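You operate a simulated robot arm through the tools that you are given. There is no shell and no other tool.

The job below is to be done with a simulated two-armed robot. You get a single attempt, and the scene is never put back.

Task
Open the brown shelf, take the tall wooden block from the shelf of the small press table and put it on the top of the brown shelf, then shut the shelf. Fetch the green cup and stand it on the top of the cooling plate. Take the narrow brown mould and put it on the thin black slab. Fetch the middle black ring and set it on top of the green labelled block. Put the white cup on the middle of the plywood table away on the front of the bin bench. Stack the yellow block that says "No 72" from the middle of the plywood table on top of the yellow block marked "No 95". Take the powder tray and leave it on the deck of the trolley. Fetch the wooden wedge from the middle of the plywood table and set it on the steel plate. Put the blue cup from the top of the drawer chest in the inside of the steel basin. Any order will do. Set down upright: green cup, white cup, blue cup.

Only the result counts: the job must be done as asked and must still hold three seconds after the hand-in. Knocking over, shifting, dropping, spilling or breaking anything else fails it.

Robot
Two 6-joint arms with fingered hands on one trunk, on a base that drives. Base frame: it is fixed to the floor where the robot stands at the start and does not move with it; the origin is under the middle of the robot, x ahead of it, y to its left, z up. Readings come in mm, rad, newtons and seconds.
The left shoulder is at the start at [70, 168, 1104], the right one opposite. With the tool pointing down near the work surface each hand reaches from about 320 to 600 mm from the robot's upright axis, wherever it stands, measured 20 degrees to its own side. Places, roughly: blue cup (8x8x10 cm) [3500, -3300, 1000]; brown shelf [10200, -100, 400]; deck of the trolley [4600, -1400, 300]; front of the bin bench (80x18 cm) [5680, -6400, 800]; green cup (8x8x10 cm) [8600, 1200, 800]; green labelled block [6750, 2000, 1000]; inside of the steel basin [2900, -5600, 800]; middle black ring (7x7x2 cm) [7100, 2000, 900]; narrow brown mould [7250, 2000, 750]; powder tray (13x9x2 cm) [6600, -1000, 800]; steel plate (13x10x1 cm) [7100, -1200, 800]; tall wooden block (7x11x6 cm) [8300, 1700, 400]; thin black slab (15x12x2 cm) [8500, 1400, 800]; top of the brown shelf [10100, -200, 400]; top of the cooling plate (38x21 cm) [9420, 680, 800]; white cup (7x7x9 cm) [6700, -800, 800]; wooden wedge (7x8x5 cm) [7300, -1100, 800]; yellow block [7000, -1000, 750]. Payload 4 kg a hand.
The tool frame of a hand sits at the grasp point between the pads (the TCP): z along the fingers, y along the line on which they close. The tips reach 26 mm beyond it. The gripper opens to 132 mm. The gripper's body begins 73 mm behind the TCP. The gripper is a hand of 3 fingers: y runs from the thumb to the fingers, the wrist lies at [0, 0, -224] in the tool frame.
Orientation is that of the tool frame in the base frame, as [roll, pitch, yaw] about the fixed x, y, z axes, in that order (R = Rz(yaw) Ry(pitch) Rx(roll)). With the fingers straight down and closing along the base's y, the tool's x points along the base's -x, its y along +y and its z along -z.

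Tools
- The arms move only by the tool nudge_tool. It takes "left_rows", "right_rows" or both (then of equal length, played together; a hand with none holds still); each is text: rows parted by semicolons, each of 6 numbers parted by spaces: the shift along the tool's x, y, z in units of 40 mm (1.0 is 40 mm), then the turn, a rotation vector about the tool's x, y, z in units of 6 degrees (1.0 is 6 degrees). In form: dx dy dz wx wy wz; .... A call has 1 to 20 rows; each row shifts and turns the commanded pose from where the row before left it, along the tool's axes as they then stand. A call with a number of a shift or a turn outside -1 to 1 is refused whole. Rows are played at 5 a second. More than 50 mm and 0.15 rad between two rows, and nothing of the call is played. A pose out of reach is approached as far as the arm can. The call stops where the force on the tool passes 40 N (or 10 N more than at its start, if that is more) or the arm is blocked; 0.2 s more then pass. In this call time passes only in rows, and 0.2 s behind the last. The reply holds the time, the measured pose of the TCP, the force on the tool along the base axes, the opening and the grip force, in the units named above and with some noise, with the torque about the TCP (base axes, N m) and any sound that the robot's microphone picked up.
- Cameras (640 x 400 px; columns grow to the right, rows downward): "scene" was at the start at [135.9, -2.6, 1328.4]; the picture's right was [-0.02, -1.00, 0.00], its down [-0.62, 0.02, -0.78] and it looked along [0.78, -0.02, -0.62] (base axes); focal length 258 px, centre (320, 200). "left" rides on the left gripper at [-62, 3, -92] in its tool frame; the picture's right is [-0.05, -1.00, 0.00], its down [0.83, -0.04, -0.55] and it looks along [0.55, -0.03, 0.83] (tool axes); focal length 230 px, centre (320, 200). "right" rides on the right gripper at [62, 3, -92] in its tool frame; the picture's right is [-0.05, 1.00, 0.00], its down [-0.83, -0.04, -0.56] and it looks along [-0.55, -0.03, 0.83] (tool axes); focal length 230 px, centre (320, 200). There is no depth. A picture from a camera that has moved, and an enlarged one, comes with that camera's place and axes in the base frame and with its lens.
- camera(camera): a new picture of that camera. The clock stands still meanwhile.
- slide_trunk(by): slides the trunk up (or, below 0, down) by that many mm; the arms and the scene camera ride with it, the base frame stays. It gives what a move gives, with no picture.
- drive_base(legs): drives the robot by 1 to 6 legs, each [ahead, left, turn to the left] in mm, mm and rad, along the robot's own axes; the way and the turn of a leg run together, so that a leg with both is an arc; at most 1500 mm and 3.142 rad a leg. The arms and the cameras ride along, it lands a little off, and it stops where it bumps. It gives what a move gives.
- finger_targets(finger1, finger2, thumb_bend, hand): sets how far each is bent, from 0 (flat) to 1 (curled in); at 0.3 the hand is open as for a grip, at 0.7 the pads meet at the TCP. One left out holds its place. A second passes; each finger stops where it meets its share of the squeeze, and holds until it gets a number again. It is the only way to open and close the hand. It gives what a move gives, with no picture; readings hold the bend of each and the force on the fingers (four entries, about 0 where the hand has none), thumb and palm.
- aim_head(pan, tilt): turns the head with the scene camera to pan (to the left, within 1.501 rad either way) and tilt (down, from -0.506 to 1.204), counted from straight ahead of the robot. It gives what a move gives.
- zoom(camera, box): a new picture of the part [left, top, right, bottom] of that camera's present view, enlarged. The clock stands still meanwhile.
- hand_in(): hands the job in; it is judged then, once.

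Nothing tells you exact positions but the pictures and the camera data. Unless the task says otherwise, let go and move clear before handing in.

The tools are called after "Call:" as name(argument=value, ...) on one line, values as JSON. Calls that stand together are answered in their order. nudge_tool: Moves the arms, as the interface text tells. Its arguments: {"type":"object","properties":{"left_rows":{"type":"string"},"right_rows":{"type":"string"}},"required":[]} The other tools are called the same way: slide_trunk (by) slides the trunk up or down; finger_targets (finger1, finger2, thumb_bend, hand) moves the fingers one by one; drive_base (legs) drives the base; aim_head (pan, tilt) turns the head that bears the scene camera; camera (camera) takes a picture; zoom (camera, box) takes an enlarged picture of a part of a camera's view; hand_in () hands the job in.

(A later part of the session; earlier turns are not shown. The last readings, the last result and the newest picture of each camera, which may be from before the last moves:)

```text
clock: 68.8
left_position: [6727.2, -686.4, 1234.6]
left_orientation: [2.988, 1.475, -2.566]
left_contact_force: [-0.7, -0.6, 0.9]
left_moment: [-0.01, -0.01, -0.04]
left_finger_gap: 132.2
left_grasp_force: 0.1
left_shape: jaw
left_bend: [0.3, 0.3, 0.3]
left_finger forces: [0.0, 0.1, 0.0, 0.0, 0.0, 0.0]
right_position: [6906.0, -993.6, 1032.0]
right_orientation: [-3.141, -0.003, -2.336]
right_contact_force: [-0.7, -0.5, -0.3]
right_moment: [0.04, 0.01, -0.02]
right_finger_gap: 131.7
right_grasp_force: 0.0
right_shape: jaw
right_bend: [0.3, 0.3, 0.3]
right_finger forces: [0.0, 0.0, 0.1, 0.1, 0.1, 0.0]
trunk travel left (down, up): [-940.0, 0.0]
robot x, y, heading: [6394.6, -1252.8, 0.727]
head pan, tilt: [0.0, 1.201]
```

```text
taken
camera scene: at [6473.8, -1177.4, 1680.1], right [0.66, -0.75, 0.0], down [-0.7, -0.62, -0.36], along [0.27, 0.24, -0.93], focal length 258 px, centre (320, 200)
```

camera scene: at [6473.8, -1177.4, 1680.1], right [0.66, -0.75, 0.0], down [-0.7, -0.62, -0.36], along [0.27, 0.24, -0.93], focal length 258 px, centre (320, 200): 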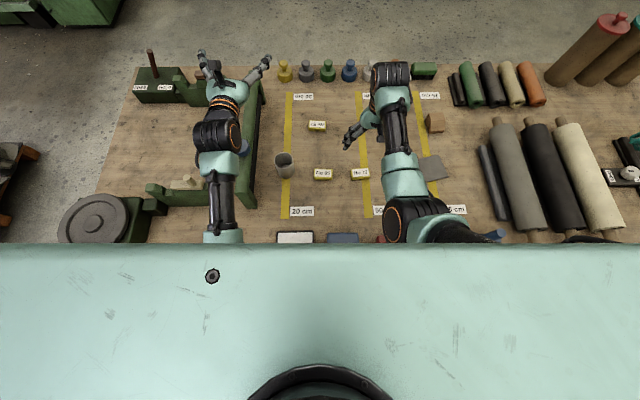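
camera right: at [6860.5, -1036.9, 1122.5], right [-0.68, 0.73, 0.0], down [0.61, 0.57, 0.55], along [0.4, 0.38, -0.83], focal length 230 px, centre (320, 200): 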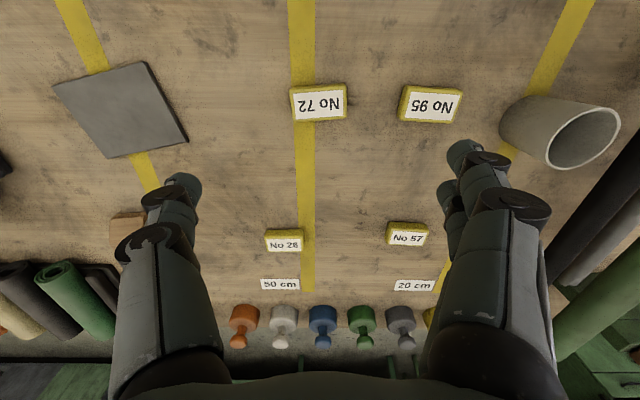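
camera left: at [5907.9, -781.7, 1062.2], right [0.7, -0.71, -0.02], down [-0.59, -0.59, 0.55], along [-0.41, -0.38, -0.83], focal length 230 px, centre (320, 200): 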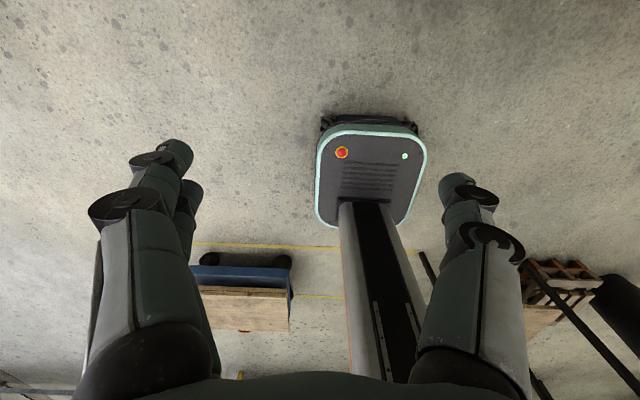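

Right hand is now centred and squared over No 72, left hand folded forward. Lowering the trunk by 180 mm and looking again.

Call:
slide_trunk(by=-180)

Call:
camera(camera="right")

Call:
camera(camera="scene")

```text
clock: 70.8
left_position: [6727.9, -687.1, 1056.4]
left_orientation: [2.974, 1.478, -2.577]
left_contact_force: [-0.4, -0.5, 0.5]
left_moment: [-0.03, 0.0, 0.0]
left_finger_gap: 131.9
left_grasp_force: 0.1
left_shape: jaw
left_bend: [0.3, 0.3, 0.3]
left_finger forces: [0.0, 0.1, 0.0, 0.0, 0.0, 0.1]
right_position: [6906.9, -995.2, 852.2]
right_orientation: [-3.14, 0.001, -2.336]
right_contact_force: [0.6, 0.0, 0.7]
right_moment: [0.05, 0.03, 0.0]
right_finger_gap: 131.9
right_grasp_force: 0.0
right_shape: jaw
right_bend: [0.3, 0.3, 0.3]
right_finger forces: [0.0, 0.1, 0.1, 0.0, 0.0, 0.0]
trunk travel left (down, up): [-760.0, 180.0]
robot x, y, heading: [6397.0, -1245.0, 0.725]
head pan, tilt: [0.0, 1.201]
```

```text
taken
camera right: at [6860.7, -1038.7, 943.1], right [-0.68, 0.73, 0.0], down [0.61, 0.57, 0.56], along [0.4, 0.38, -0.83], focal length 230 px, centre (320, 200)
```

right: 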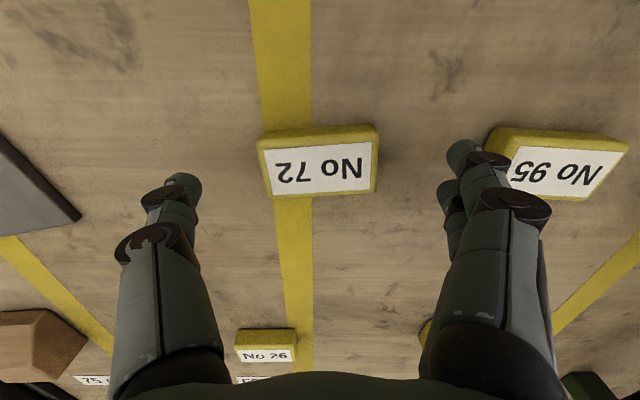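

```text
taken
camera scene: at [6473.8, -1179.9, 1500.3], right [0.66, -0.75, 0.0], down [-0.7, -0.62, -0.36], along [0.27, 0.24, -0.93], focal length 258 px, centre (320, 200)
```

scene: 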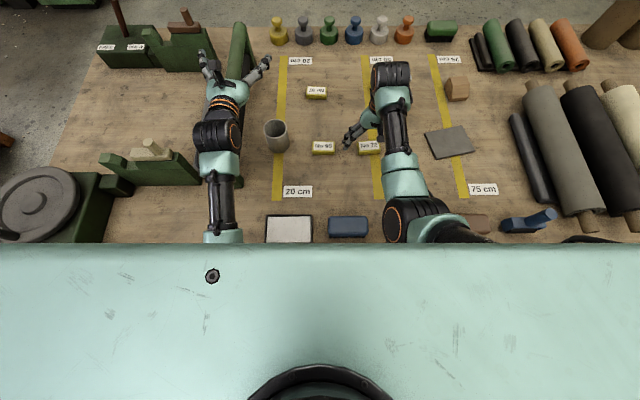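

The block top is near z≈825 and the table near 795. I'll descend ~28 mm with the arm (force-guarded) and close on No 72.

Call:
nudge_tool(right_rows="0.06 0 0.35 0 0 0; 0.06 0 0.35 0 0 0")

Call:
finger_targets(hand="right", finger1=0.5, finger2=0.5, thumb_bend=0.5)

Call:
camera(camera="right")

```text
clock: 71.4
left_position: [6728.0, -687.3, 1056.9]
left_orientation: [2.974, 1.477, -2.579]
left_contact_force: [0.3, -0.1, 0.5]
left_moment: [-0.04, 0.01, -0.01]
left_finger_gap: 131.9
left_grasp_force: 0.1
left_shape: jaw
left_bend: [0.3, 0.3, 0.3]
left_finger forces: [0.0, 0.0, 0.0, 0.0, 0.1, 0.0]
right_position: [6902.1, -999.6, 823.8]
right_orientation: [-3.141, 0.002, -2.334]
right_contact_force: [0.9, 0.4, 3.4]
right_moment: [0.05, 0.03, -0.01]
right_finger_gap: 132.0
right_grasp_force: 0.0
right_shape: jaw
right_bend: [0.3, 0.3, 0.3]
right_finger forces: [1.0, 0.9, 0.0, 0.0, 1.0, 0.0]
trunk travel left (down, up): [-760.0, 180.0]
robot x, y, heading: [6397.9, -1250.2, 0.72]
head pan, tilt: [0.0, 1.201]
```

```text
clock: 72.4
left_position: [6723.8, -689.5, 1058.4]
left_orientation: [2.987, 1.483, -2.564]
left_contact_force: [0.9, -0.1, -0.9]
left_moment: [-0.01, 0.01, 0.0]
left_finger_gap: 131.8
left_grasp_force: 0.1
left_shape: jaw
left_bend: [0.3, 0.3, 0.3]
left_finger forces: [0.0, 0.1, 0.0, 0.0, 0.0, 0.1]
right_position: [6903.6, -996.7, 831.4]
right_orientation: [-3.141, 0.016, -2.338]
right_contact_force: [1.1, 6.3, 39.7]
right_moment: [0.56, 0.57, -0.16]
right_finger_gap: 88.3
right_grasp_force: 19.8
right_shape: fingers
right_bend: [0.45, 0.46, 0.48]
right_finger forces: [13.1, 12.8, 0.1, 0.0, 13.4, 0.0]
trunk travel left (down, up): [-760.0, 180.0]
robot x, y, heading: [6397.4, -1251.9, 0.728]
head pan, tilt: [0.0, 1.201]
```

```text
taken
camera right: at [6855.9, -1040.6, 921.3], right [-0.68, 0.73, 0.0], down [0.6, 0.56, 0.57], along [0.41, 0.39, -0.82], focal length 230 px, centre (320, 200)
```

right: 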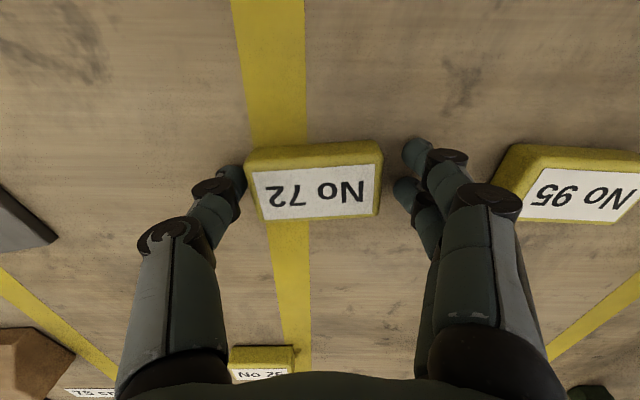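

The tips curl down and press on the table as they close, so I'll lift ~12 mm and then close further.

Call:
nudge_tool(right_rows="0 0 -0.3 0 0 0")

Call:
finger_targets(hand="right", finger1=0.6, finger2=0.6, thumb_bend=0.6)

Call:
camera(camera="right")

```text
clock: 72.8
left_position: [6729.0, -686.5, 1055.9]
left_orientation: [2.974, 1.477, -2.582]
left_contact_force: [-0.7, -0.3, -0.5]
left_moment: [0.01, 0.0, 0.0]
left_finger_gap: 131.8
left_grasp_force: 0.1
left_shape: jaw
left_bend: [0.3, 0.3, 0.3]
left_finger forces: [0.0, 0.1, 0.1, 0.1, 0.0, 0.0]
right_position: [6900.9, -1002.5, 832.5]
right_orientation: [3.142, -0.01, -2.337]
right_contact_force: [-0.8, 0.7, 1.3]
right_moment: [0.09, 0.06, -0.02]
right_finger_gap: 71.0
right_grasp_force: 1.7
right_shape: fingers
right_bend: [0.49, 0.48, 0.5]
right_finger forces: [0.8, 1.8, 0.1, 0.0, 0.6, 0.1]
trunk travel left (down, up): [-760.0, 180.0]
robot x, y, heading: [6391.4, -1249.3, 0.727]
head pan, tilt: [0.0, 1.201]
```

```text
clock: 73.8
left_position: [6727.2, -686.3, 1056.7]
left_orientation: [2.975, 1.478, -2.578]
left_contact_force: [-1.0, -0.8, -0.4]
left_moment: [-0.01, -0.03, -0.05]
left_finger_gap: 132.1
left_grasp_force: 0.0
left_shape: jaw
left_bend: [0.3, 0.3, 0.3]
left_finger forces: [0.0, 0.1, 0.0, 0.0, 0.1, 0.0]
right_position: [6902.0, -998.8, 836.4]
right_orientation: [-3.141, -0.001, -2.337]
right_contact_force: [0.1, 0.1, -0.9]
right_moment: [0.03, 0.0, -0.05]
right_finger_gap: 67.3
right_grasp_force: 13.2
right_shape: fingers
right_bend: [0.51, 0.51, 0.54]
right_finger forces: [6.5, 6.8, 0.0, 0.1, 13.2, 0.0]
trunk travel left (down, up): [-760.0, 180.0]
robot x, y, heading: [6397.9, -1252.0, 0.723]
head pan, tilt: [0.0, 1.201]
```

```text
taken
camera right: at [6856.5, -1042.4, 927.4], right [-0.68, 0.73, 0.0], down [0.61, 0.57, 0.55], along [0.4, 0.38, -0.83], focal length 230 px, centre (320, 200)
```

right: 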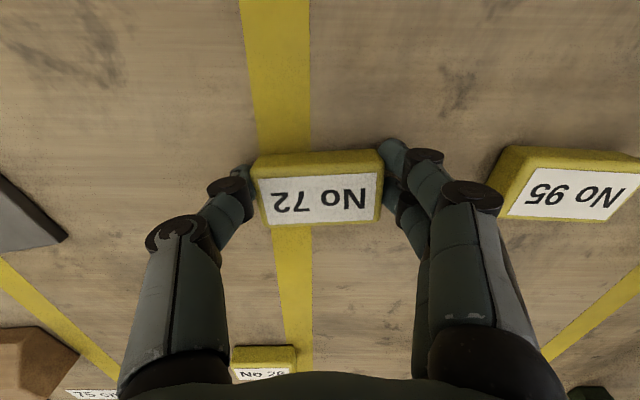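

No 72 is held (gap 67 mm, 13 N). Lifting with the trunk and shifting ~128 mm left above No 95, turning ~9° to match it.

Call:
slide_trunk(by=80)

Call:
nudge_tool(right_rows="-0.05 0.8 0 0 0 0; -0.05 0.8 0 0 0 0; -0.05 0.8 0 0 0 0; -0.05 0.8 0 0 0 0; 0 0 0 0 0 0.8; 0 0 0 0 0 0.8")

Call:
camera(camera="right")

Call:
camera(camera="scene")

```text
clock: 74.9
left_position: [6728.6, -686.9, 1136.3]
left_orientation: [2.975, 1.478, -2.578]
left_contact_force: [0.7, -0.1, 0.3]
left_moment: [0.03, -0.01, -0.01]
left_finger_gap: 131.8
left_grasp_force: 0.2
left_shape: jaw
left_bend: [0.3, 0.3, 0.3]
left_finger forces: [0.1, 0.1, 0.0, 0.0, 0.0, 0.1]
right_position: [6902.6, -999.9, 916.8]
right_orientation: [-3.141, 0.0, -2.336]
right_contact_force: [0.5, 0.7, -0.5]
right_moment: [0.01, 0.02, 0.0]
right_finger_gap: 67.4
right_grasp_force: 13.1
right_shape: fingers
right_bend: [0.51, 0.51, 0.54]
right_finger forces: [6.6, 6.7, 0.0, 0.0, 13.2, 0.0]
trunk travel left (down, up): [-840.0, 100.0]
robot x, y, heading: [6395.4, -1251.1, 0.729]
head pan, tilt: [0.0, 1.201]
```

```text
clock: 75.9
left_position: [6727.2, -686.7, 1136.4]
left_orientation: [2.99, 1.479, -2.564]
left_contact_force: [0.2, 0.5, -0.5]
left_moment: [-0.01, -0.02, -0.03]
left_finger_gap: 131.9
left_grasp_force: 0.0
left_shape: jaw
left_bend: [0.3, 0.3, 0.3]
left_finger forces: [0.0, 0.1, 0.0, 0.0, 0.0, 0.0]
right_position: [6905.6, -987.0, 895.6]
right_orientation: [-3.006, -0.009, -2.41]
right_contact_force: [0.1, -0.1, 0.0]
right_moment: [0.01, 0.04, -0.03]
right_finger_gap: 67.2
right_grasp_force: 13.2
right_shape: fingers
right_bend: [0.51, 0.51, 0.54]
right_finger forces: [6.6, 6.6, 0.0, 0.1, 13.4, 0.0]
right hand out of reach, approached as far as the arm can: row 4
trunk travel left (down, up): [-840.0, 100.0]
robot x, y, heading: [6397.3, -1249.5, 0.725]
head pan, tilt: [0.0, 1.201]
stopped in row 4 (right hand): the arm was blocked; the commanded pose is now the measured one
```

```text
taken
camera right: at [6849.6, -1016.9, 985.8], right [-0.62, 0.77, -0.13], down [0.6, 0.58, 0.55], along [0.5, 0.26, -0.82], focal length 230 px, centre (320, 200)
```

right: 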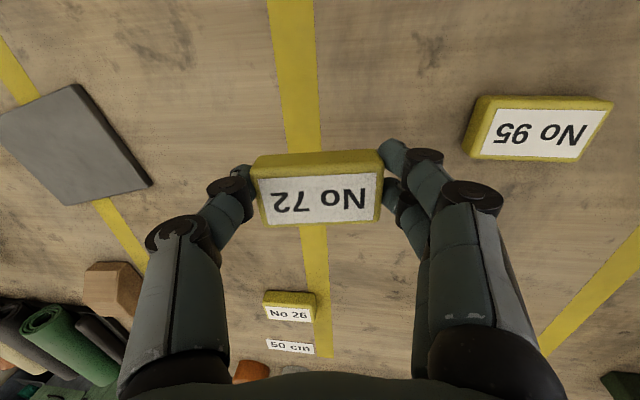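

```text
taken
camera scene: at [6473.8, -1178.8, 1580.2], right [0.66, -0.75, 0.0], down [-0.7, -0.62, -0.36], along [0.27, 0.24, -0.93], focal length 258 px, centre (320, 200)
```

scene: 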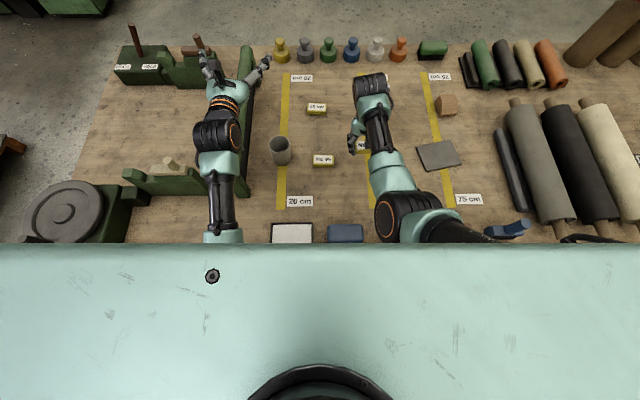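

The arm hit its inward limit and the hand rolled a bit. I'll bring it back to its earlier place and square it, then shift the base left instead.

Call:
nudge_tool(right_rows="0 -0.4 -0.25 -0.65 0 0; 0 -0.4 -0.25 -0.65 0 0; 0 -0.2 0 0 0 0.4")

Call:
drive_base(legs=[[0, 140, 0]])

Call:
camera(camera="right")

Call:
camera(camera="scene")

```text
clock: 76.7
left_position: [6728.2, -686.7, 1137.3]
left_orientation: [2.977, 1.478, -2.574]
left_contact_force: [-0.1, -0.6, 0.2]
left_moment: [-0.01, 0.03, 0.02]
left_finger_gap: 131.8
left_grasp_force: 0.1
left_shape: jaw
left_bend: [0.3, 0.3, 0.3]
left_finger forces: [0.0, 0.0, 0.1, 0.0, 0.1, 0.0]
right_position: [6931.7, -1014.8, 918.7]
right_orientation: [3.139, -0.009, -2.453]
right_contact_force: [-0.4, -0.4, -0.2]
right_moment: [0.02, 0.01, 0.03]
right_finger_gap: 67.1
right_grasp_force: 13.4
right_shape: fingers
right_bend: [0.51, 0.51, 0.54]
right_finger forces: [6.6, 6.7, 0.0, 0.0, 13.2, 0.0]
trunk travel left (down, up): [-840.0, 100.0]
robot x, y, heading: [6397.7, -1248.3, 0.726]
head pan, tilt: [0.0, 1.201]
```

```text
clock: 78.0
left_position: [6636.8, -583.2, 1135.8]
left_orientation: [2.957, 1.478, -2.594]
left_contact_force: [-0.7, 0.1, -1.1]
left_moment: [0.01, -0.04, 0.0]
left_finger_gap: 131.9
left_grasp_force: 0.0
left_shape: jaw
left_bend: [0.3, 0.3, 0.3]
left_finger forces: [0.1, 0.0, 0.0, 0.0, 0.1, 0.0]
right_position: [6837.4, -911.5, 917.9]
right_orientation: [3.137, -0.009, -2.452]
right_contact_force: [-0.1, -1.2, -0.5]
right_moment: [0.02, 0.01, 0.01]
right_finger_gap: 67.3
right_grasp_force: 13.4
right_shape: fingers
right_bend: [0.51, 0.51, 0.54]
right_finger forces: [6.5, 6.7, 0.0, 0.0, 13.2, 0.0]
trunk travel left (down, up): [-840.0, 100.0]
robot x, y, heading: [6301.7, -1148.0, 0.726]
head pan, tilt: [0.0, 1.201]
```

```text
taken
camera right: at [6788.7, -948.0, 1009.4], right [-0.6, 0.8, 0.0], down [0.67, 0.5, 0.55], along [0.44, 0.33, -0.84], focal length 230 px, centre (320, 200)
```

right: 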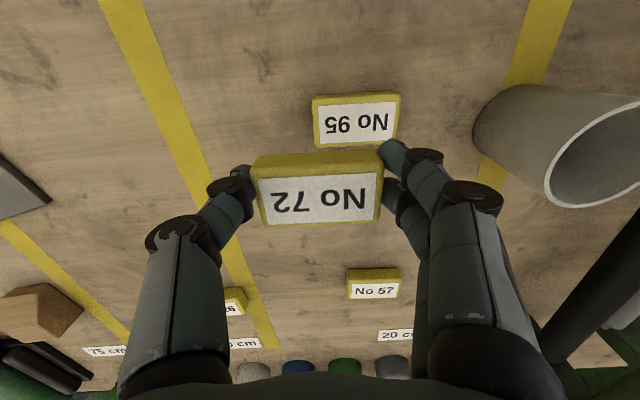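

```text
taken
camera scene: at [6382.1, -1076.3, 1580.2], right [0.66, -0.75, 0.0], down [-0.7, -0.62, -0.36], along [0.27, 0.24, -0.93], focal length 258 px, centre (320, 200)
```

scene: 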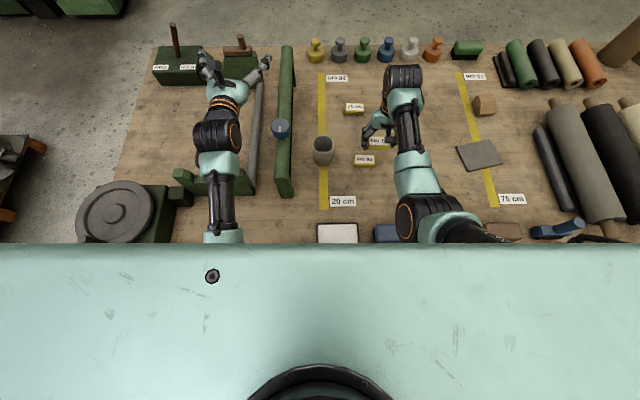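

No 95 is ~14 mm back and ~29 mm left of the held block. I'll shift the base a little and fine-tune with the arm.

Call:
drive_base(legs=[[-10, 28, 0]])

Call:
camera(camera="right")

```text
clock: 78.8
left_position: [6614.3, -569.4, 1135.5]
left_orientation: [2.941, 1.476, -2.612]
left_contact_force: [1.0, -1.1, 0.4]
left_moment: [-0.02, -0.01, 0.05]
left_finger_gap: 131.7
left_grasp_force: 0.1
left_shape: jaw
left_bend: [0.3, 0.3, 0.3]
left_finger forces: [0.0, 0.1, 0.1, 0.0, 0.0, 0.1]
right_position: [6816.3, -899.6, 916.4]
right_orientation: [3.135, -0.01, -2.452]
right_contact_force: [-0.1, 0.6, -0.5]
right_moment: [0.05, 0.05, -0.01]
right_finger_gap: 67.4
right_grasp_force: 13.0
right_shape: fingers
right_bend: [0.51, 0.51, 0.54]
right_finger forces: [6.6, 6.7, 0.0, 0.0, 13.3, 0.1]
trunk travel left (down, up): [-840.0, 100.0]
robot x, y, heading: [6275.6, -1130.5, 0.729]
head pan, tilt: [0.0, 1.201]
```

```text
taken
camera right: at [6766.7, -935.3, 1007.9], right [-0.59, 0.8, 0.01], down [0.68, 0.5, 0.55], along [0.44, 0.33, -0.84], focal length 230 px, centre (320, 200)
```

right: 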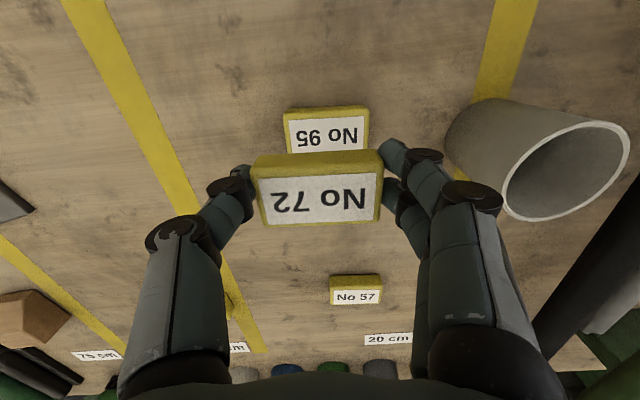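

Nearly lined up: 4 mm back, 6 mm left remain. Fine-tuning and descending in small guarded steps.

Call:
nudge_tool(right_rows="0.1 0.16 0 0 0 0; 0 0 0.5 0 0 0; 0 0 0.5 0 0 0")

Call:
camera(camera="right")

Call:
zoom(camera="scene", box=[300, 80, 440, 200])

```text
clock: 79.6
left_position: [6609.4, -568.3, 1137.1]
left_orientation: [2.994, 1.478, -2.558]
left_contact_force: [-1.0, 0.0, -0.3]
left_moment: [0.02, -0.02, 0.04]
left_finger_gap: 131.6
left_grasp_force: 0.0
left_shape: jaw
left_bend: [0.3, 0.3, 0.3]
left_finger forces: [0.0, 0.0, 0.0, 0.1, 0.0, 0.0]
right_position: [6804.7, -894.6, 878.5]
right_orientation: [3.141, -0.009, -2.451]
right_contact_force: [0.1, 1.2, -0.9]
right_moment: [0.02, -0.03, -0.01]
right_finger_gap: 67.4
right_grasp_force: 13.0
right_shape: fingers
right_bend: [0.51, 0.51, 0.54]
right_finger forces: [6.7, 6.7, 0.1, 0.0, 13.1, 0.0]
trunk travel left (down, up): [-840.0, 100.0]
robot x, y, heading: [6275.5, -1128.2, 0.727]
head pan, tilt: [0.0, 1.201]
```

```text
taken
camera right: at [6754.6, -931.1, 969.8], right [-0.59, 0.8, 0.0], down [0.67, 0.5, 0.55], along [0.44, 0.33, -0.84], focal length 230 px, centre (320, 200)
```

right: 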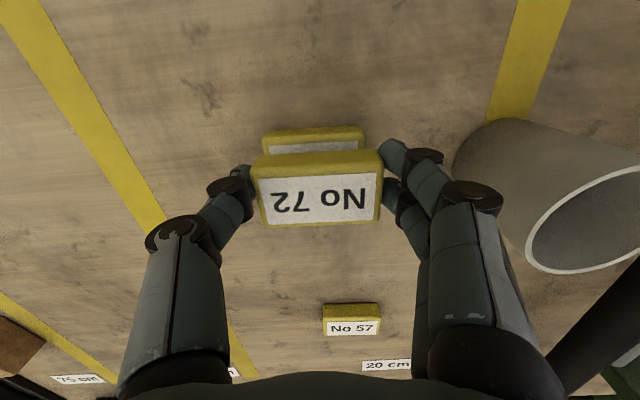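

```text
3.33 times, centred on (370, 140) of scene
camera zoom: at [6354.4, -1060.0, 1580.2], right [0.66, -0.75, 0.0], down [-0.7, -0.62, -0.36], along [0.27, 0.24, -0.93], focal length 858 px, centre (153, 400)
```

zoom: 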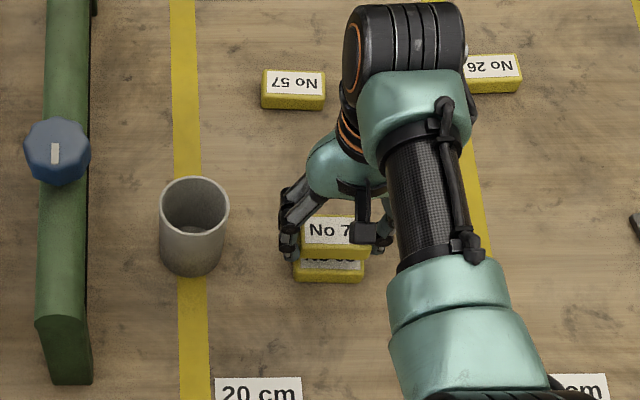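

Alignment is within a few mm. Shifting 4 mm right and settling down.

Call:
nudge_tool(right_rows="0 -0.1 0 0 0 0; 0 0 0.15 0 0 0; 0 0 0.1 0 0 0; 0 0 0.08 0 0 0; 0 0 0.05 0 0 0")

Call:
camera(camera="right")

```text
clock: 80.8
left_position: [6609.2, -567.9, 1135.4]
left_orientation: [2.989, 1.479, -2.566]
left_contact_force: [-0.1, -0.6, 0.3]
left_moment: [-0.01, 0.02, 0.01]
left_finger_gap: 131.9
left_grasp_force: 0.1
left_shape: jaw
left_bend: [0.3, 0.3, 0.3]
left_finger forces: [0.0, 0.0, 0.0, 0.0, 0.0, 0.1]
right_position: [6807.4, -896.1, 863.3]
right_orientation: [3.139, -0.01, -2.453]
right_contact_force: [0.3, -0.2, -0.2]
right_moment: [-0.01, 0.03, 0.0]
right_finger_gap: 67.6
right_grasp_force: 12.9
right_shape: fingers
right_bend: [0.51, 0.51, 0.54]
right_finger forces: [6.6, 6.8, 0.0, 0.0, 13.2, 0.0]
trunk travel left (down, up): [-840.0, 100.0]
robot x, y, heading: [6277.0, -1129.6, 0.724]
head pan, tilt: [0.0, 1.201]
```

```text
taken
camera right: at [6757.3, -934.1, 954.7], right [-0.59, 0.8, 0.0], down [0.67, 0.5, 0.55], along [0.44, 0.33, -0.84], focal length 230 px, centre (320, 200)
```

right: 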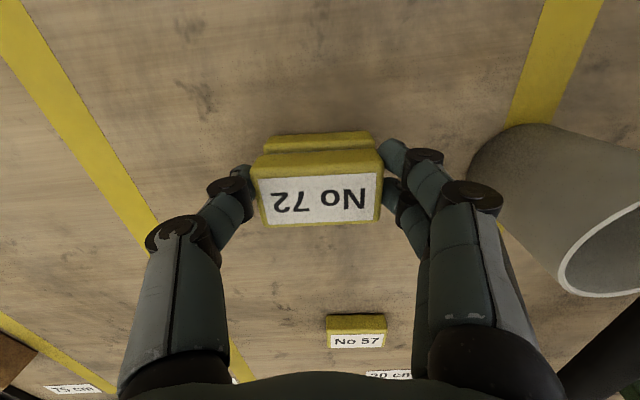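

Well aligned, not yet touching. Continuing down in 2 mm steps.

Call:
nudge_tool(right_rows="0 0 0.05 0 0 0; 0 0 0.05 0 0 0; 0 0 0.03 0 0 0")

```text
clock: 81.6
left_position: [6609.1, -568.1, 1136.8]
left_orientation: [2.987, 1.479, -2.567]
left_contact_force: [-0.5, 0.0, -0.1]
left_moment: [0.03, -0.01, -0.01]
left_finger_gap: 131.7
left_grasp_force: 0.1
left_shape: jaw
left_bend: [0.3, 0.3, 0.3]
left_finger forces: [0.0, 0.0, 0.0, 0.0, 0.0, 0.0]
right_position: [6807.2, -896.9, 857.1]
right_orientation: [3.139, -0.007, -2.451]
right_contact_force: [0.1, -0.8, 0.2]
right_moment: [0.0, 0.02, -0.01]
right_finger_gap: 67.5
right_grasp_force: 13.4
right_shape: fingers
right_bend: [0.51, 0.51, 0.54]
right_finger forces: [6.6, 6.7, 0.1, 0.0, 13.2, 0.1]
trunk travel left (down, up): [-840.0, 100.0]
robot x, y, heading: [6275.7, -1130.1, 0.724]
head pan, tilt: [0.0, 1.201]
```

Call:
nudge_tool(right_rows="0 0 0.05 0 0 0; 0 0 0.03 0 0 0")

Call:
zoom(camera="right", box=[220, 100, 420, 240])

```text
clock: 82.2
left_position: [6609.9, -567.5, 1135.4]
left_orientation: [2.985, 1.477, -2.569]
left_contact_force: [-0.1, -0.5, 0.1]
left_moment: [0.01, 0.01, -0.01]
left_finger_gap: 132.0
left_grasp_force: 0.1
left_shape: jaw
left_bend: [0.3, 0.3, 0.3]
left_finger forces: [0.0, 0.0, 0.0, 0.1, 0.0, 0.0]
right_position: [6805.8, -897.3, 855.1]
right_orientation: [3.139, -0.01, -2.451]
right_contact_force: [0.3, -0.8, 0.0]
right_moment: [-0.01, 0.0, -0.01]
right_finger_gap: 67.7
right_grasp_force: 13.4
right_shape: fingers
right_bend: [0.51, 0.51, 0.54]
right_finger forces: [6.6, 6.7, 0.0, 0.1, 13.3, 0.1]
trunk travel left (down, up): [-840.0, 100.0]
robot x, y, heading: [6278.6, -1130.2, 0.727]
head pan, tilt: [0.0, 1.201]
```

```text
2.86 times, centred on (320, 170) of right
camera zoom: at [6757.6, -934.1, 946.7], right [-0.59, 0.8, 0.0], down [0.67, 0.5, 0.55], along [0.44, 0.33, -0.84], focal length 657 px, centre (320, 286)
```

zoom: 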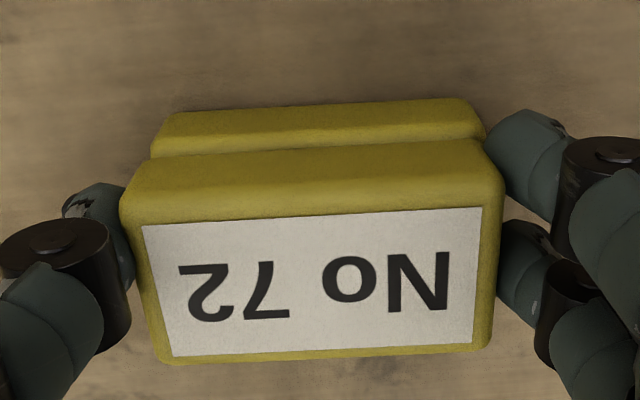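

Call:
nudge_tool(right_rows="0 0 0.05 0 0 0; 0 0 0.04 0 0 0")

Call:
nudge_tool(right_rows="0 0 0.05 0 0 0; 0 0 0 0 0 0")

```text
clock: 82.8
left_position: [6609.1, -567.9, 1137.8]
left_orientation: [2.989, 1.481, -2.564]
left_contact_force: [0.2, 0.4, -0.8]
left_moment: [0.0, 0.0, 0.01]
left_finger_gap: 131.6
left_grasp_force: 0.1
left_shape: jaw
left_bend: [0.3, 0.3, 0.3]
left_finger forces: [0.0, 0.0, 0.0, 0.0, 0.0, 0.0]
right_position: [6807.9, -896.6, 854.2]
right_orientation: [3.141, -0.006, -2.451]
right_contact_force: [-1.1, -0.9, 11.2]
right_moment: [-0.11, -0.06, -0.01]
right_finger_gap: 67.4
right_grasp_force: 13.8
right_shape: fingers
right_bend: [0.52, 0.52, 0.54]
right_finger forces: [6.8, 7.0, 0.0, 0.1, 13.8, 0.1]
trunk travel left (down, up): [-840.0, 100.0]
robot x, y, heading: [6274.2, -1133.6, 0.724]
head pan, tilt: [0.0, 1.201]
```

```text
clock: 83.4
left_position: [6605.9, -567.8, 1138.2]
left_orientation: [2.995, 1.48, -2.56]
left_contact_force: [0.5, -0.2, -0.1]
left_moment: [-0.01, 0.01, 0.0]
left_finger_gap: 131.6
left_grasp_force: 0.0
left_shape: jaw
left_bend: [0.3, 0.3, 0.3]
left_finger forces: [0.0, 0.0, 0.0, 0.0, 0.0, 0.0]
right_position: [6807.3, -896.7, 852.4]
right_orientation: [3.14, -0.004, -2.452]
right_contact_force: [-0.4, 0.8, 22.1]
right_moment: [0.02, 0.05, -0.05]
right_finger_gap: 67.5
right_grasp_force: 14.6
right_shape: fingers
right_bend: [0.52, 0.52, 0.55]
right_finger forces: [7.7, 7.7, 0.1, 0.1, 14.2, 0.1]
trunk travel left (down, up): [-840.0, 100.0]
robot x, y, heading: [6277.9, -1131.7, 0.724]
head pan, tilt: [0.0, 1.201]
```

Contact. Backing off 1–2 mm of pressure and opening partly.

Call:
nudge_tool(right_rows="0 0 -0.06 0 0 0")

Call:
finger_targets(hand="right", finger1=0.42, finger2=0.42, thumb_bend=0.42)

Call:
camera(camera="right")

```text
clock: 83.8
left_position: [6608.8, -568.4, 1136.6]
left_orientation: [2.99, 1.478, -2.561]
left_contact_force: [-0.1, 0.8, -0.4]
left_moment: [-0.02, -0.01, 0.02]
left_finger_gap: 131.9
left_grasp_force: 0.0
left_shape: jaw
left_bend: [0.3, 0.3, 0.3]
left_finger forces: [0.1, 0.0, 0.1, 0.1, 0.0, 0.1]
right_position: [6806.2, -897.7, 852.9]
right_orientation: [3.138, -0.007, -2.453]
right_contact_force: [1.7, 3.0, 16.6]
right_moment: [0.09, -0.01, -0.02]
right_finger_gap: 67.2
right_grasp_force: 14.7
right_shape: fingers
right_bend: [0.52, 0.52, 0.55]
right_finger forces: [7.6, 7.6, 0.0, 0.1, 14.1, 0.0]
trunk travel left (down, up): [-840.0, 100.0]
robot x, y, heading: [6275.1, -1130.2, 0.727]
head pan, tilt: [0.0, 1.201]
```

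```text
clock: 84.8
left_position: [6608.7, -568.5, 1136.3]
left_orientation: [2.987, 1.478, -2.569]
left_contact_force: [-0.1, -1.2, 0.3]
left_moment: [0.02, 0.02, -0.04]
left_finger_gap: 132.0
left_grasp_force: 0.1
left_shape: jaw
left_bend: [0.3, 0.3, 0.3]
left_finger forces: [0.1, 0.1, 0.0, 0.0, 0.1, 0.0]
right_position: [6807.4, -897.0, 851.2]
right_orientation: [3.14, -0.009, -2.451]
right_contact_force: [0.0, -0.7, -0.2]
right_moment: [-0.01, 0.02, 0.03]
right_finger_gap: 94.1
right_grasp_force: 0.0
right_shape: fingers
right_bend: [0.42, 0.42, 0.42]
right_finger forces: [0.0, 0.0, 0.0, 0.0, 0.0, 0.0]
trunk travel left (down, up): [-840.0, 100.0]
robot x, y, heading: [6278.7, -1131.5, 0.722]
head pan, tilt: [0.0, 1.201]
```

```text
taken
camera right: at [6757.5, -934.1, 943.2], right [-0.59, 0.8, 0.0], down [0.67, 0.5, 0.55], along [0.44, 0.33, -0.84], focal length 230 px, centre (320, 200)
```

right: 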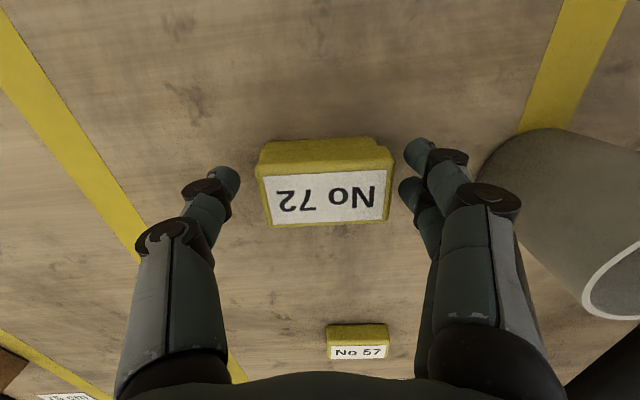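

No 72 sits neatly on No 95. Next the white cup: raising the hand and shifting the base left so the cup comes under the right hand.

Call:
slide_trunk(by=100)

Call:
drive_base(legs=[[20, 130, 0]])

Call:
camera(camera="right")

Call:
camera(camera="scene")

```text
clock: 86.2
left_position: [6608.6, -568.8, 1235.3]
left_orientation: [2.985, 1.479, -2.566]
left_contact_force: [-0.1, -0.2, -1.2]
left_moment: [-0.01, 0.01, 0.0]
left_finger_gap: 131.9
left_grasp_force: 0.1
left_shape: jaw
left_bend: [0.3, 0.3, 0.3]
left_finger forces: [0.1, 0.1, 0.0, 0.1, 0.1, 0.0]
right_position: [6807.3, -897.1, 951.0]
right_orientation: [3.141, -0.011, -2.454]
right_contact_force: [0.5, 0.2, -0.1]
right_moment: [0.0, 0.02, 0.03]
right_finger_gap: 94.3
right_grasp_force: 0.0
right_shape: fingers
right_bend: [0.42, 0.42, 0.42]
right_finger forces: [0.0, 0.0, 0.1, 0.0, 0.0, 0.0]
trunk travel left (down, up): [-940.0, 0.0]
robot x, y, heading: [6272.8, -1135.2, 0.725]
head pan, tilt: [0.0, 1.201]
```

```text
clock: 87.5
left_position: [6539.9, -460.1, 1236.5]
left_orientation: [2.964, 1.479, -2.589]
left_contact_force: [0.2, 0.0, -0.4]
left_moment: [0.02, 0.0, 0.01]
left_finger_gap: 131.5
left_grasp_force: 0.1
left_shape: jaw
left_bend: [0.3, 0.3, 0.3]
left_finger forces: [0.1, 0.1, 0.0, 0.1, 0.0, 0.0]
right_position: [6737.9, -788.9, 952.2]
right_orientation: [3.138, -0.009, -2.451]
right_contact_force: [0.1, -0.8, 0.5]
right_moment: [0.02, -0.01, -0.02]
right_finger_gap: 94.2
right_grasp_force: 0.0
right_shape: fingers
right_bend: [0.42, 0.42, 0.42]
right_finger forces: [0.1, 0.1, 0.0, 0.1, 0.0, 0.0]
trunk travel left (down, up): [-940.0, 0.0]
robot x, y, heading: [6203.6, -1019.0, 0.727]
head pan, tilt: [0.0, 1.201]
```

```text
taken
camera right: at [6687.6, -826.5, 1043.1], right [-0.6, 0.8, 0.0], down [0.67, 0.5, 0.55], along [0.44, 0.33, -0.84], focal length 230 px, centre (320, 200)
```

right: 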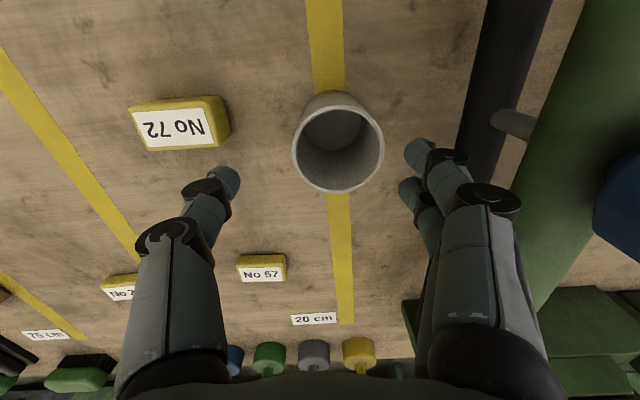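

```text
taken
camera scene: at [6285.9, -954.3, 1680.3], right [0.66, -0.75, 0.0], down [-0.7, -0.62, -0.36], along [0.27, 0.24, -0.93], focal length 258 px, centre (320, 200)
```

scene: 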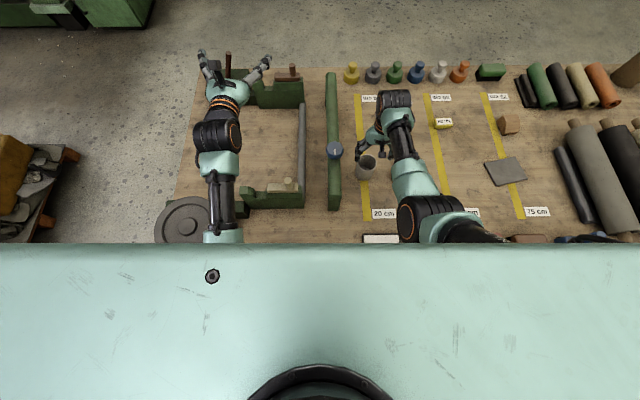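

The cup's rim centre is ~5 mm back and ~12 mm left of the right hand, with the green bracket some 90 mm further left. Centering, then lowering 100 mm.

Call:
nudge_tool(right_rows="0.12 0.3 0 0 0 0")

Call:
slide_trunk(by=-45)

Call:
camera(camera="right")

```text
clock: 87.9
left_position: [6537.0, -459.0, 1237.2]
left_orientation: [2.993, 1.478, -2.56]
left_contact_force: [0.0, 0.1, 0.9]
left_moment: [0.0, -0.01, 0.03]
left_finger_gap: 131.8
left_grasp_force: 0.0
left_shape: jaw
left_bend: [0.3, 0.3, 0.3]
left_finger forces: [0.1, 0.0, 0.0, 0.0, 0.0, 0.1]
right_position: [6724.3, -782.0, 952.4]
right_orientation: [3.14, -0.007, -2.45]
right_contact_force: [-0.1, -0.7, -0.3]
right_moment: [0.0, -0.03, 0.01]
right_finger_gap: 94.4
right_grasp_force: 0.1
right_shape: fingers
right_bend: [0.42, 0.42, 0.42]
right_finger forces: [0.0, 0.1, 0.0, 0.0, 0.0, 0.1]
trunk travel left (down, up): [-940.0, 0.0]
robot x, y, heading: [6204.8, -1024.6, 0.724]
head pan, tilt: [0.0, 1.201]
```

```text
clock: 88.7
left_position: [6538.7, -457.6, 1191.8]
left_orientation: [2.988, 1.479, -2.561]
left_contact_force: [-0.5, 0.2, -0.6]
left_moment: [0.0, 0.02, 0.02]
left_finger_gap: 132.3
left_grasp_force: 0.1
left_shape: jaw
left_bend: [0.3, 0.3, 0.3]
left_finger forces: [0.0, 0.1, 0.1, 0.0, 0.0, 0.0]
right_position: [6724.1, -781.3, 905.5]
right_orientation: [3.141, -0.008, -2.452]
right_contact_force: [0.4, -0.4, 0.0]
right_moment: [0.02, 0.0, 0.03]
right_finger_gap: 94.0
right_grasp_force: 0.0
right_shape: fingers
right_bend: [0.42, 0.42, 0.42]
right_finger forces: [0.0, 0.1, 0.0, 0.0, 0.0, 0.0]
trunk travel left (down, up): [-895.0, 45.0]
robot x, y, heading: [6203.4, -1024.9, 0.729]
head pan, tilt: [0.0, 1.201]
```

```text
taken
camera right: at [6674.9, -818.2, 998.0], right [-0.6, 0.8, 0.0], down [0.67, 0.5, 0.55], along [0.44, 0.33, -0.84], focal length 230 px, centre (320, 200)
```

right: 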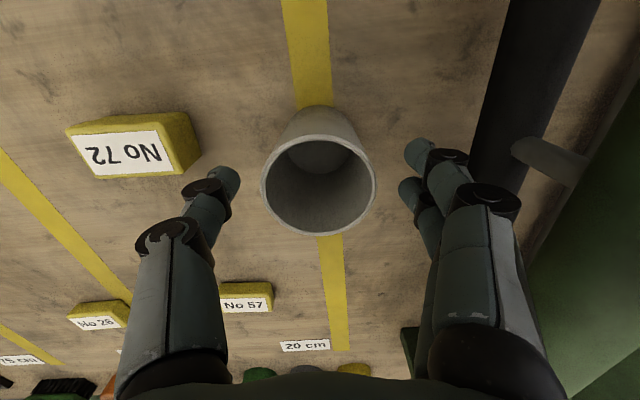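

The cup is well centred between the fingers with clearance from the bracket. Lowering 53 mm and gripping.

Call:
slide_trunk(by=-53)

Call:
finger_targets(hand="right", finger1=0.55, finger2=0.55, thumb_bend=0.55)

Call:
camera(camera="right")

```text
clock: 89.7
left_position: [6536.8, -459.3, 1139.1]
left_orientation: [2.992, 1.479, -2.563]
left_contact_force: [-0.6, 0.0, -0.3]
left_moment: [-0.01, -0.01, -0.02]
left_finger_gap: 131.9
left_grasp_force: 0.0
left_shape: jaw
left_bend: [0.3, 0.3, 0.3]
left_finger forces: [0.0, 0.0, 0.0, 0.0, 0.1, 0.0]
right_position: [6724.4, -780.8, 853.5]
right_orientation: [3.141, -0.009, -2.451]
right_contact_force: [-0.3, -0.1, 0.5]
right_moment: [-0.04, 0.0, 0.01]
right_finger_gap: 94.3
right_grasp_force: 0.1
right_shape: fingers
right_bend: [0.42, 0.42, 0.42]
right_finger forces: [0.0, 0.0, 0.1, 0.0, 0.0, 0.0]
trunk travel left (down, up): [-842.0, 98.0]
robot x, y, heading: [6207.4, -1021.7, 0.727]
head pan, tilt: [0.0, 1.201]
```

```text
clock: 90.7
left_position: [6537.3, -459.2, 1139.0]
left_orientation: [2.991, 1.479, -2.562]
left_contact_force: [0.1, 0.9, 0.0]
left_moment: [0.01, 0.03, 0.01]
left_finger_gap: 132.1
left_grasp_force: 0.1
left_shape: jaw
left_bend: [0.3, 0.3, 0.3]
left_finger forces: [0.0, 0.0, 0.1, 0.0, 0.0, 0.0]
right_position: [6724.4, -780.3, 853.3]
right_orientation: [3.14, -0.009, -2.452]
right_contact_force: [0.2, -0.8, -0.8]
right_moment: [-0.01, 0.02, -0.01]
right_finger_gap: 57.1
right_grasp_force: 2.6
right_shape: fingers
right_bend: [0.54, 0.52, 0.53]
right_finger forces: [0.5, 2.8, 0.0, 0.1, 3.3, 0.0]
trunk travel left (down, up): [-842.0, 98.0]
robot x, y, heading: [6208.4, -1025.2, 0.727]
head pan, tilt: [0.0, 1.201]
```

```text
taken
camera right: at [6674.9, -818.1, 945.0], right [-0.6, 0.8, 0.0], down [0.67, 0.5, 0.55], along [0.44, 0.33, -0.84], focal length 230 px, centre (320, 200)
```

right: 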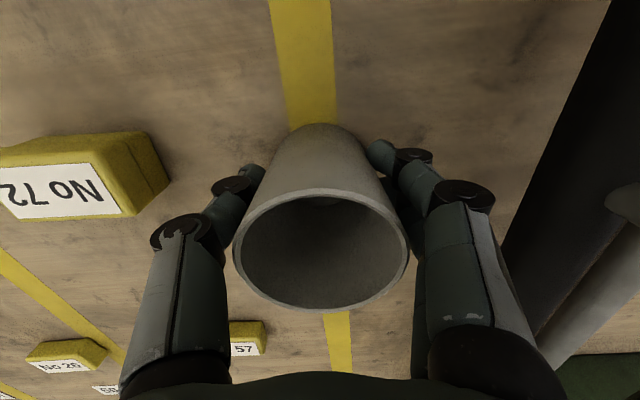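

Contact with the cup; closing further for a firm but bounded squeeze, then lifting.

Call:
finger_targets(hand="right", finger1=0.62, finger2=0.62, thumb_bend=0.62)

Call:
slide_trunk(by=98)

Call:
camera(camera="right")

```text
clock: 91.7
left_position: [6539.1, -458.5, 1137.5]
left_orientation: [2.992, 1.481, -2.562]
left_contact_force: [0.1, 0.9, 0.3]
left_moment: [0.0, -0.02, -0.01]
left_finger_gap: 132.0
left_grasp_force: 0.0
left_shape: jaw
left_bend: [0.3, 0.3, 0.3]
left_finger forces: [0.0, 0.1, 0.1, 0.0, 0.0, 0.1]
right_position: [6724.0, -781.7, 852.7]
right_orientation: [3.14, -0.008, -2.451]
right_contact_force: [-0.4, -0.2, 0.7]
right_moment: [0.01, -0.02, 0.0]
right_finger_gap: 54.3
right_grasp_force: 11.6
right_shape: fingers
right_bend: [0.56, 0.52, 0.57]
right_finger forces: [4.3, 7.4, 0.1, 0.1, 11.7, 0.0]
trunk travel left (down, up): [-842.0, 98.0]
robot x, y, heading: [6204.7, -1022.3, 0.731]
head pan, tilt: [0.0, 1.201]
```

```text
clock: 93.0
left_position: [6538.1, -458.3, 1235.8]
left_orientation: [2.993, 1.478, -2.562]
left_contact_force: [0.8, 2.0, 0.2]
left_moment: [0.03, -0.04, -0.02]
left_finger_gap: 131.9
left_grasp_force: 0.0
left_shape: jaw
left_bend: [0.3, 0.3, 0.3]
left_finger forces: [0.0, 0.0, 0.1, 0.1, 0.1, 0.0]
right_position: [6723.8, -781.5, 951.0]
right_orientation: [3.14, -0.008, -2.452]
right_contact_force: [-0.2, -0.5, -0.8]
right_moment: [-0.02, -0.02, 0.03]
right_finger_gap: 54.2
right_grasp_force: 11.8
right_shape: fingers
right_bend: [0.56, 0.52, 0.57]
right_finger forces: [4.3, 7.4, 0.0, 0.0, 11.6, 0.1]
trunk travel left (down, up): [-940.0, 0.0]
robot x, y, heading: [6202.9, -1018.9, 0.726]
head pan, tilt: [0.0, 1.201]
```

```text
taken
camera right: at [6675.0, -818.0, 1042.8], right [-0.6, 0.8, 0.0], down [0.67, 0.5, 0.55], along [0.44, 0.33, -0.84], focal length 230 px, centre (320, 200)
```

right: 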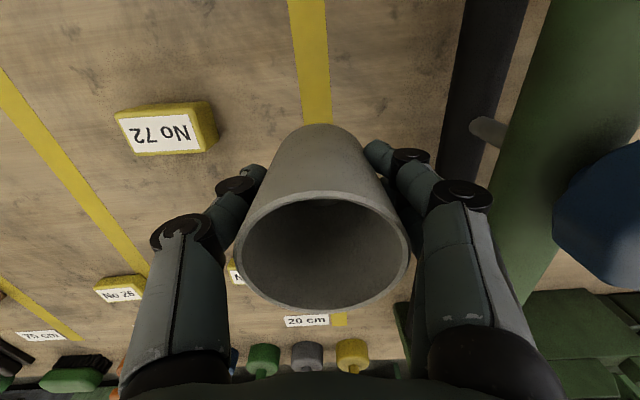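

The cup is held securely, its bottom ~55 mm below the TCP. I'll raise the right arm for clearance, back off a little, shift right so the tray comes in front of the left hand, and bring the left hand tool-down again.

Call:
nudge_tool(right_rows="0 0 -0.5 0 0 0; 0 0 -0.5 0 0 0; 0 0 -0.5 0 0 0; 0 0 -0.5 0 0 0; 0 0 -0.4 0 0 0")

Call:
drive_base(legs=[[-130, 0, 0], [0, -410, 0]])

Call:
nudge_tool(left_rows="0.585 0 -0.03 0 1 0; 0.585 0 -0.03 0 1 0; 0.585 0 -0.03 0 1 0; 0.585 0 -0.03 0 1 0; 0.585 0 -0.03 0 1 0; 0.585 0 -0.03 0 1 0; 0.585 0 -0.03 0 1 0; 0.585 0 -0.03 0 1 0; 0.585 0 -0.03 0 1 0; 0.585 0 -0.03 0 1 0; 0.585 0 -0.03 0 1 0; 0.585 0 -0.03 0 1 0; 0.585 0 -0.03 0 1 0; 0.585 0 -0.03 0 1 0")

Call:
camera(camera="scene")

Call:
camera(camera="left")

```text
clock: 94.2
left_position: [6537.7, -458.1, 1235.9]
left_orientation: [2.991, 1.478, -2.56]
left_contact_force: [0.1, -0.2, -0.2]
left_moment: [0.0, -0.04, 0.02]
left_finger_gap: 131.7
left_grasp_force: 0.0
left_shape: jaw
left_bend: [0.3, 0.3, 0.3]
left_finger forces: [0.1, 0.0, 0.0, 0.1, 0.0, 0.0]
right_position: [6723.6, -780.8, 1046.9]
right_orientation: [3.139, -0.01, -2.451]
right_contact_force: [0.1, -0.7, -0.3]
right_moment: [0.0, -0.02, 0.03]
right_finger_gap: 54.1
right_grasp_force: 11.5
right_shape: fingers
right_bend: [0.56, 0.52, 0.57]
right_finger forces: [4.3, 7.3, 0.1, 0.0, 11.7, 0.0]
trunk travel left (down, up): [-940.0, 0.0]
robot x, y, heading: [6207.5, -1019.0, 0.728]
head pan, tilt: [0.0, 1.201]
```

```text
clock: 97.6
left_position: [6708.0, -845.9, 1237.7]
left_orientation: [3.005, 1.478, -2.545]
left_contact_force: [0.2, -0.5, 0.7]
left_moment: [0.0, -0.05, -0.02]
left_finger_gap: 132.1
left_grasp_force: 0.1
left_shape: jaw
left_bend: [0.3, 0.3, 0.3]
left_finger forces: [0.0, 0.0, 0.0, 0.1, 0.0, 0.0]
right_position: [6895.4, -1168.2, 1046.9]
right_orientation: [-3.141, -0.007, -2.45]
right_contact_force: [-0.3, -0.1, -0.9]
right_moment: [-0.03, 0.03, -0.01]
right_finger_gap: 54.1
right_grasp_force: 11.7
right_shape: fingers
right_bend: [0.56, 0.52, 0.57]
right_finger forces: [4.1, 7.4, 0.0, 0.1, 11.6, 0.0]
trunk travel left (down, up): [-940.0, 0.0]
robot x, y, heading: [6374.6, -1409.1, 0.73]
head pan, tilt: [0.0, 1.201]
```

```text
clock: 100.6
left_position: [6541.1, -992.2, 1031.6]
left_orientation: [3.129, 0.013, -2.41]
left_contact_force: [0.5, -0.3, 0.2]
left_moment: [0.0, 0.02, 0.01]
left_finger_gap: 131.9
left_grasp_force: 0.1
left_shape: jaw
left_bend: [0.3, 0.3, 0.3]
left_finger forces: [0.1, 0.0, 0.0, 0.0, 0.1, 0.0]
right_position: [6896.3, -1170.3, 1048.5]
right_orientation: [3.139, -0.01, -2.451]
right_contact_force: [-0.3, 1.0, -1.8]
right_moment: [-0.07, 0.0, -0.03]
right_finger_gap: 54.1
right_grasp_force: 11.6
right_shape: fingers
right_bend: [0.56, 0.52, 0.57]
right_finger forces: [4.3, 7.4, 0.0, 0.0, 11.6, 0.1]
trunk travel left (down, up): [-940.0, 0.0]
robot x, y, heading: [6375.4, -1412.1, 0.723]
head pan, tilt: [0.0, 1.201]
```

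```text
taken
camera scene: at [6455.6, -1340.6, 1680.2], right [0.67, -0.75, 0.0], down [-0.7, -0.62, -0.36], along [0.27, 0.24, -0.93], focal length 258 px, centre (320, 200)
```

scene: 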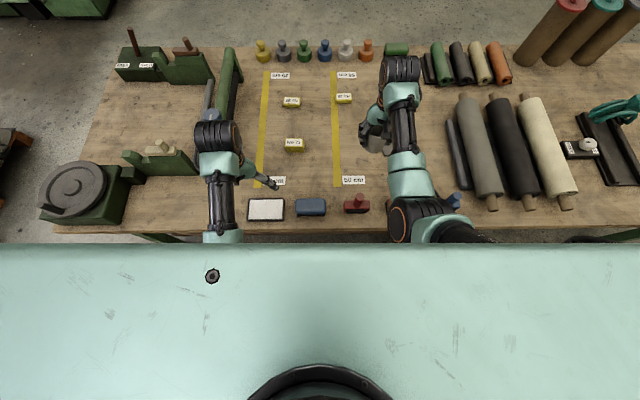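

```text
taken
camera left: at [6585.7, -951.8, 1124.6], right [0.71, -0.71, -0.01], down [-0.59, -0.6, 0.55], along [-0.39, -0.38, -0.84], focal length 230 px, centre (320, 200)
```

left: 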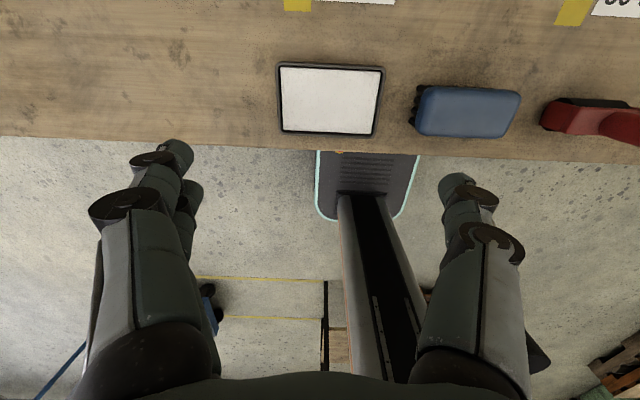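

The tray is ~130 mm across my left-right and ~90 mm deep, so I need the left hand turned 90° to grip it across the short side. Trying that turn.

Call:
nudge_tool(left_rows="0 0 0 0.12 0.12 1; 0 0 0 0 0 1; 0 0 0 0 0 1; 0 0 0 0 0 1; 0 0 0 0 0 1; 0 0 0 0 0 1; 0 0 0 0 0 1; 0 0 0 0 0 1; 0 0 0 0 0 1; 0 0 0 0 0 1; 0 0 0 0 0 1; 0 0 0 0 0 1; 0 0 0 0 0 1; 0 0 0 0 0 1; 0 0 0 0 0 1")

Call:
camera(camera="left")

```text
clock: 103.8
left_position: [6544.3, -992.4, 1032.7]
left_orientation: [3.142, -0.002, 2.301]
left_contact_force: [0.8, 0.4, 0.9]
left_moment: [0.04, 0.0, 0.0]
left_finger_gap: 131.7
left_grasp_force: 0.1
left_shape: jaw
left_bend: [0.3, 0.3, 0.3]
left_finger forces: [0.1, 0.0, 0.0, 0.1, 0.0, 0.0]
right_position: [6896.2, -1169.7, 1046.3]
right_orientation: [3.139, -0.008, -2.449]
right_contact_force: [-1.2, -0.2, -1.0]
right_moment: [0.0, -0.01, 0.01]
right_finger_gap: 54.1
right_grasp_force: 11.7
right_shape: fingers
right_bend: [0.56, 0.52, 0.57]
right_finger forces: [4.2, 7.4, 0.0, 0.0, 11.6, 0.1]
trunk travel left (down, up): [-940.0, 0.0]
robot x, y, heading: [6376.6, -1411.4, 0.727]
head pan, tilt: [0.0, 1.201]
```

```text
taken
camera left: at [6586.4, -1037.3, 1124.4], right [-0.71, -0.7, 0.0], down [-0.58, 0.59, 0.56], along [-0.39, 0.39, -0.83], focal length 230 px, centre (320, 200)
```

left: 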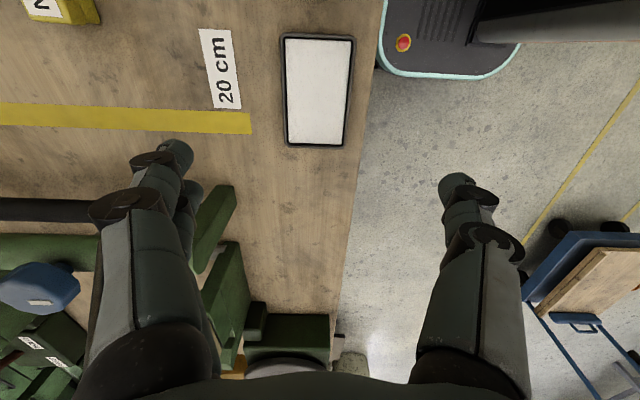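

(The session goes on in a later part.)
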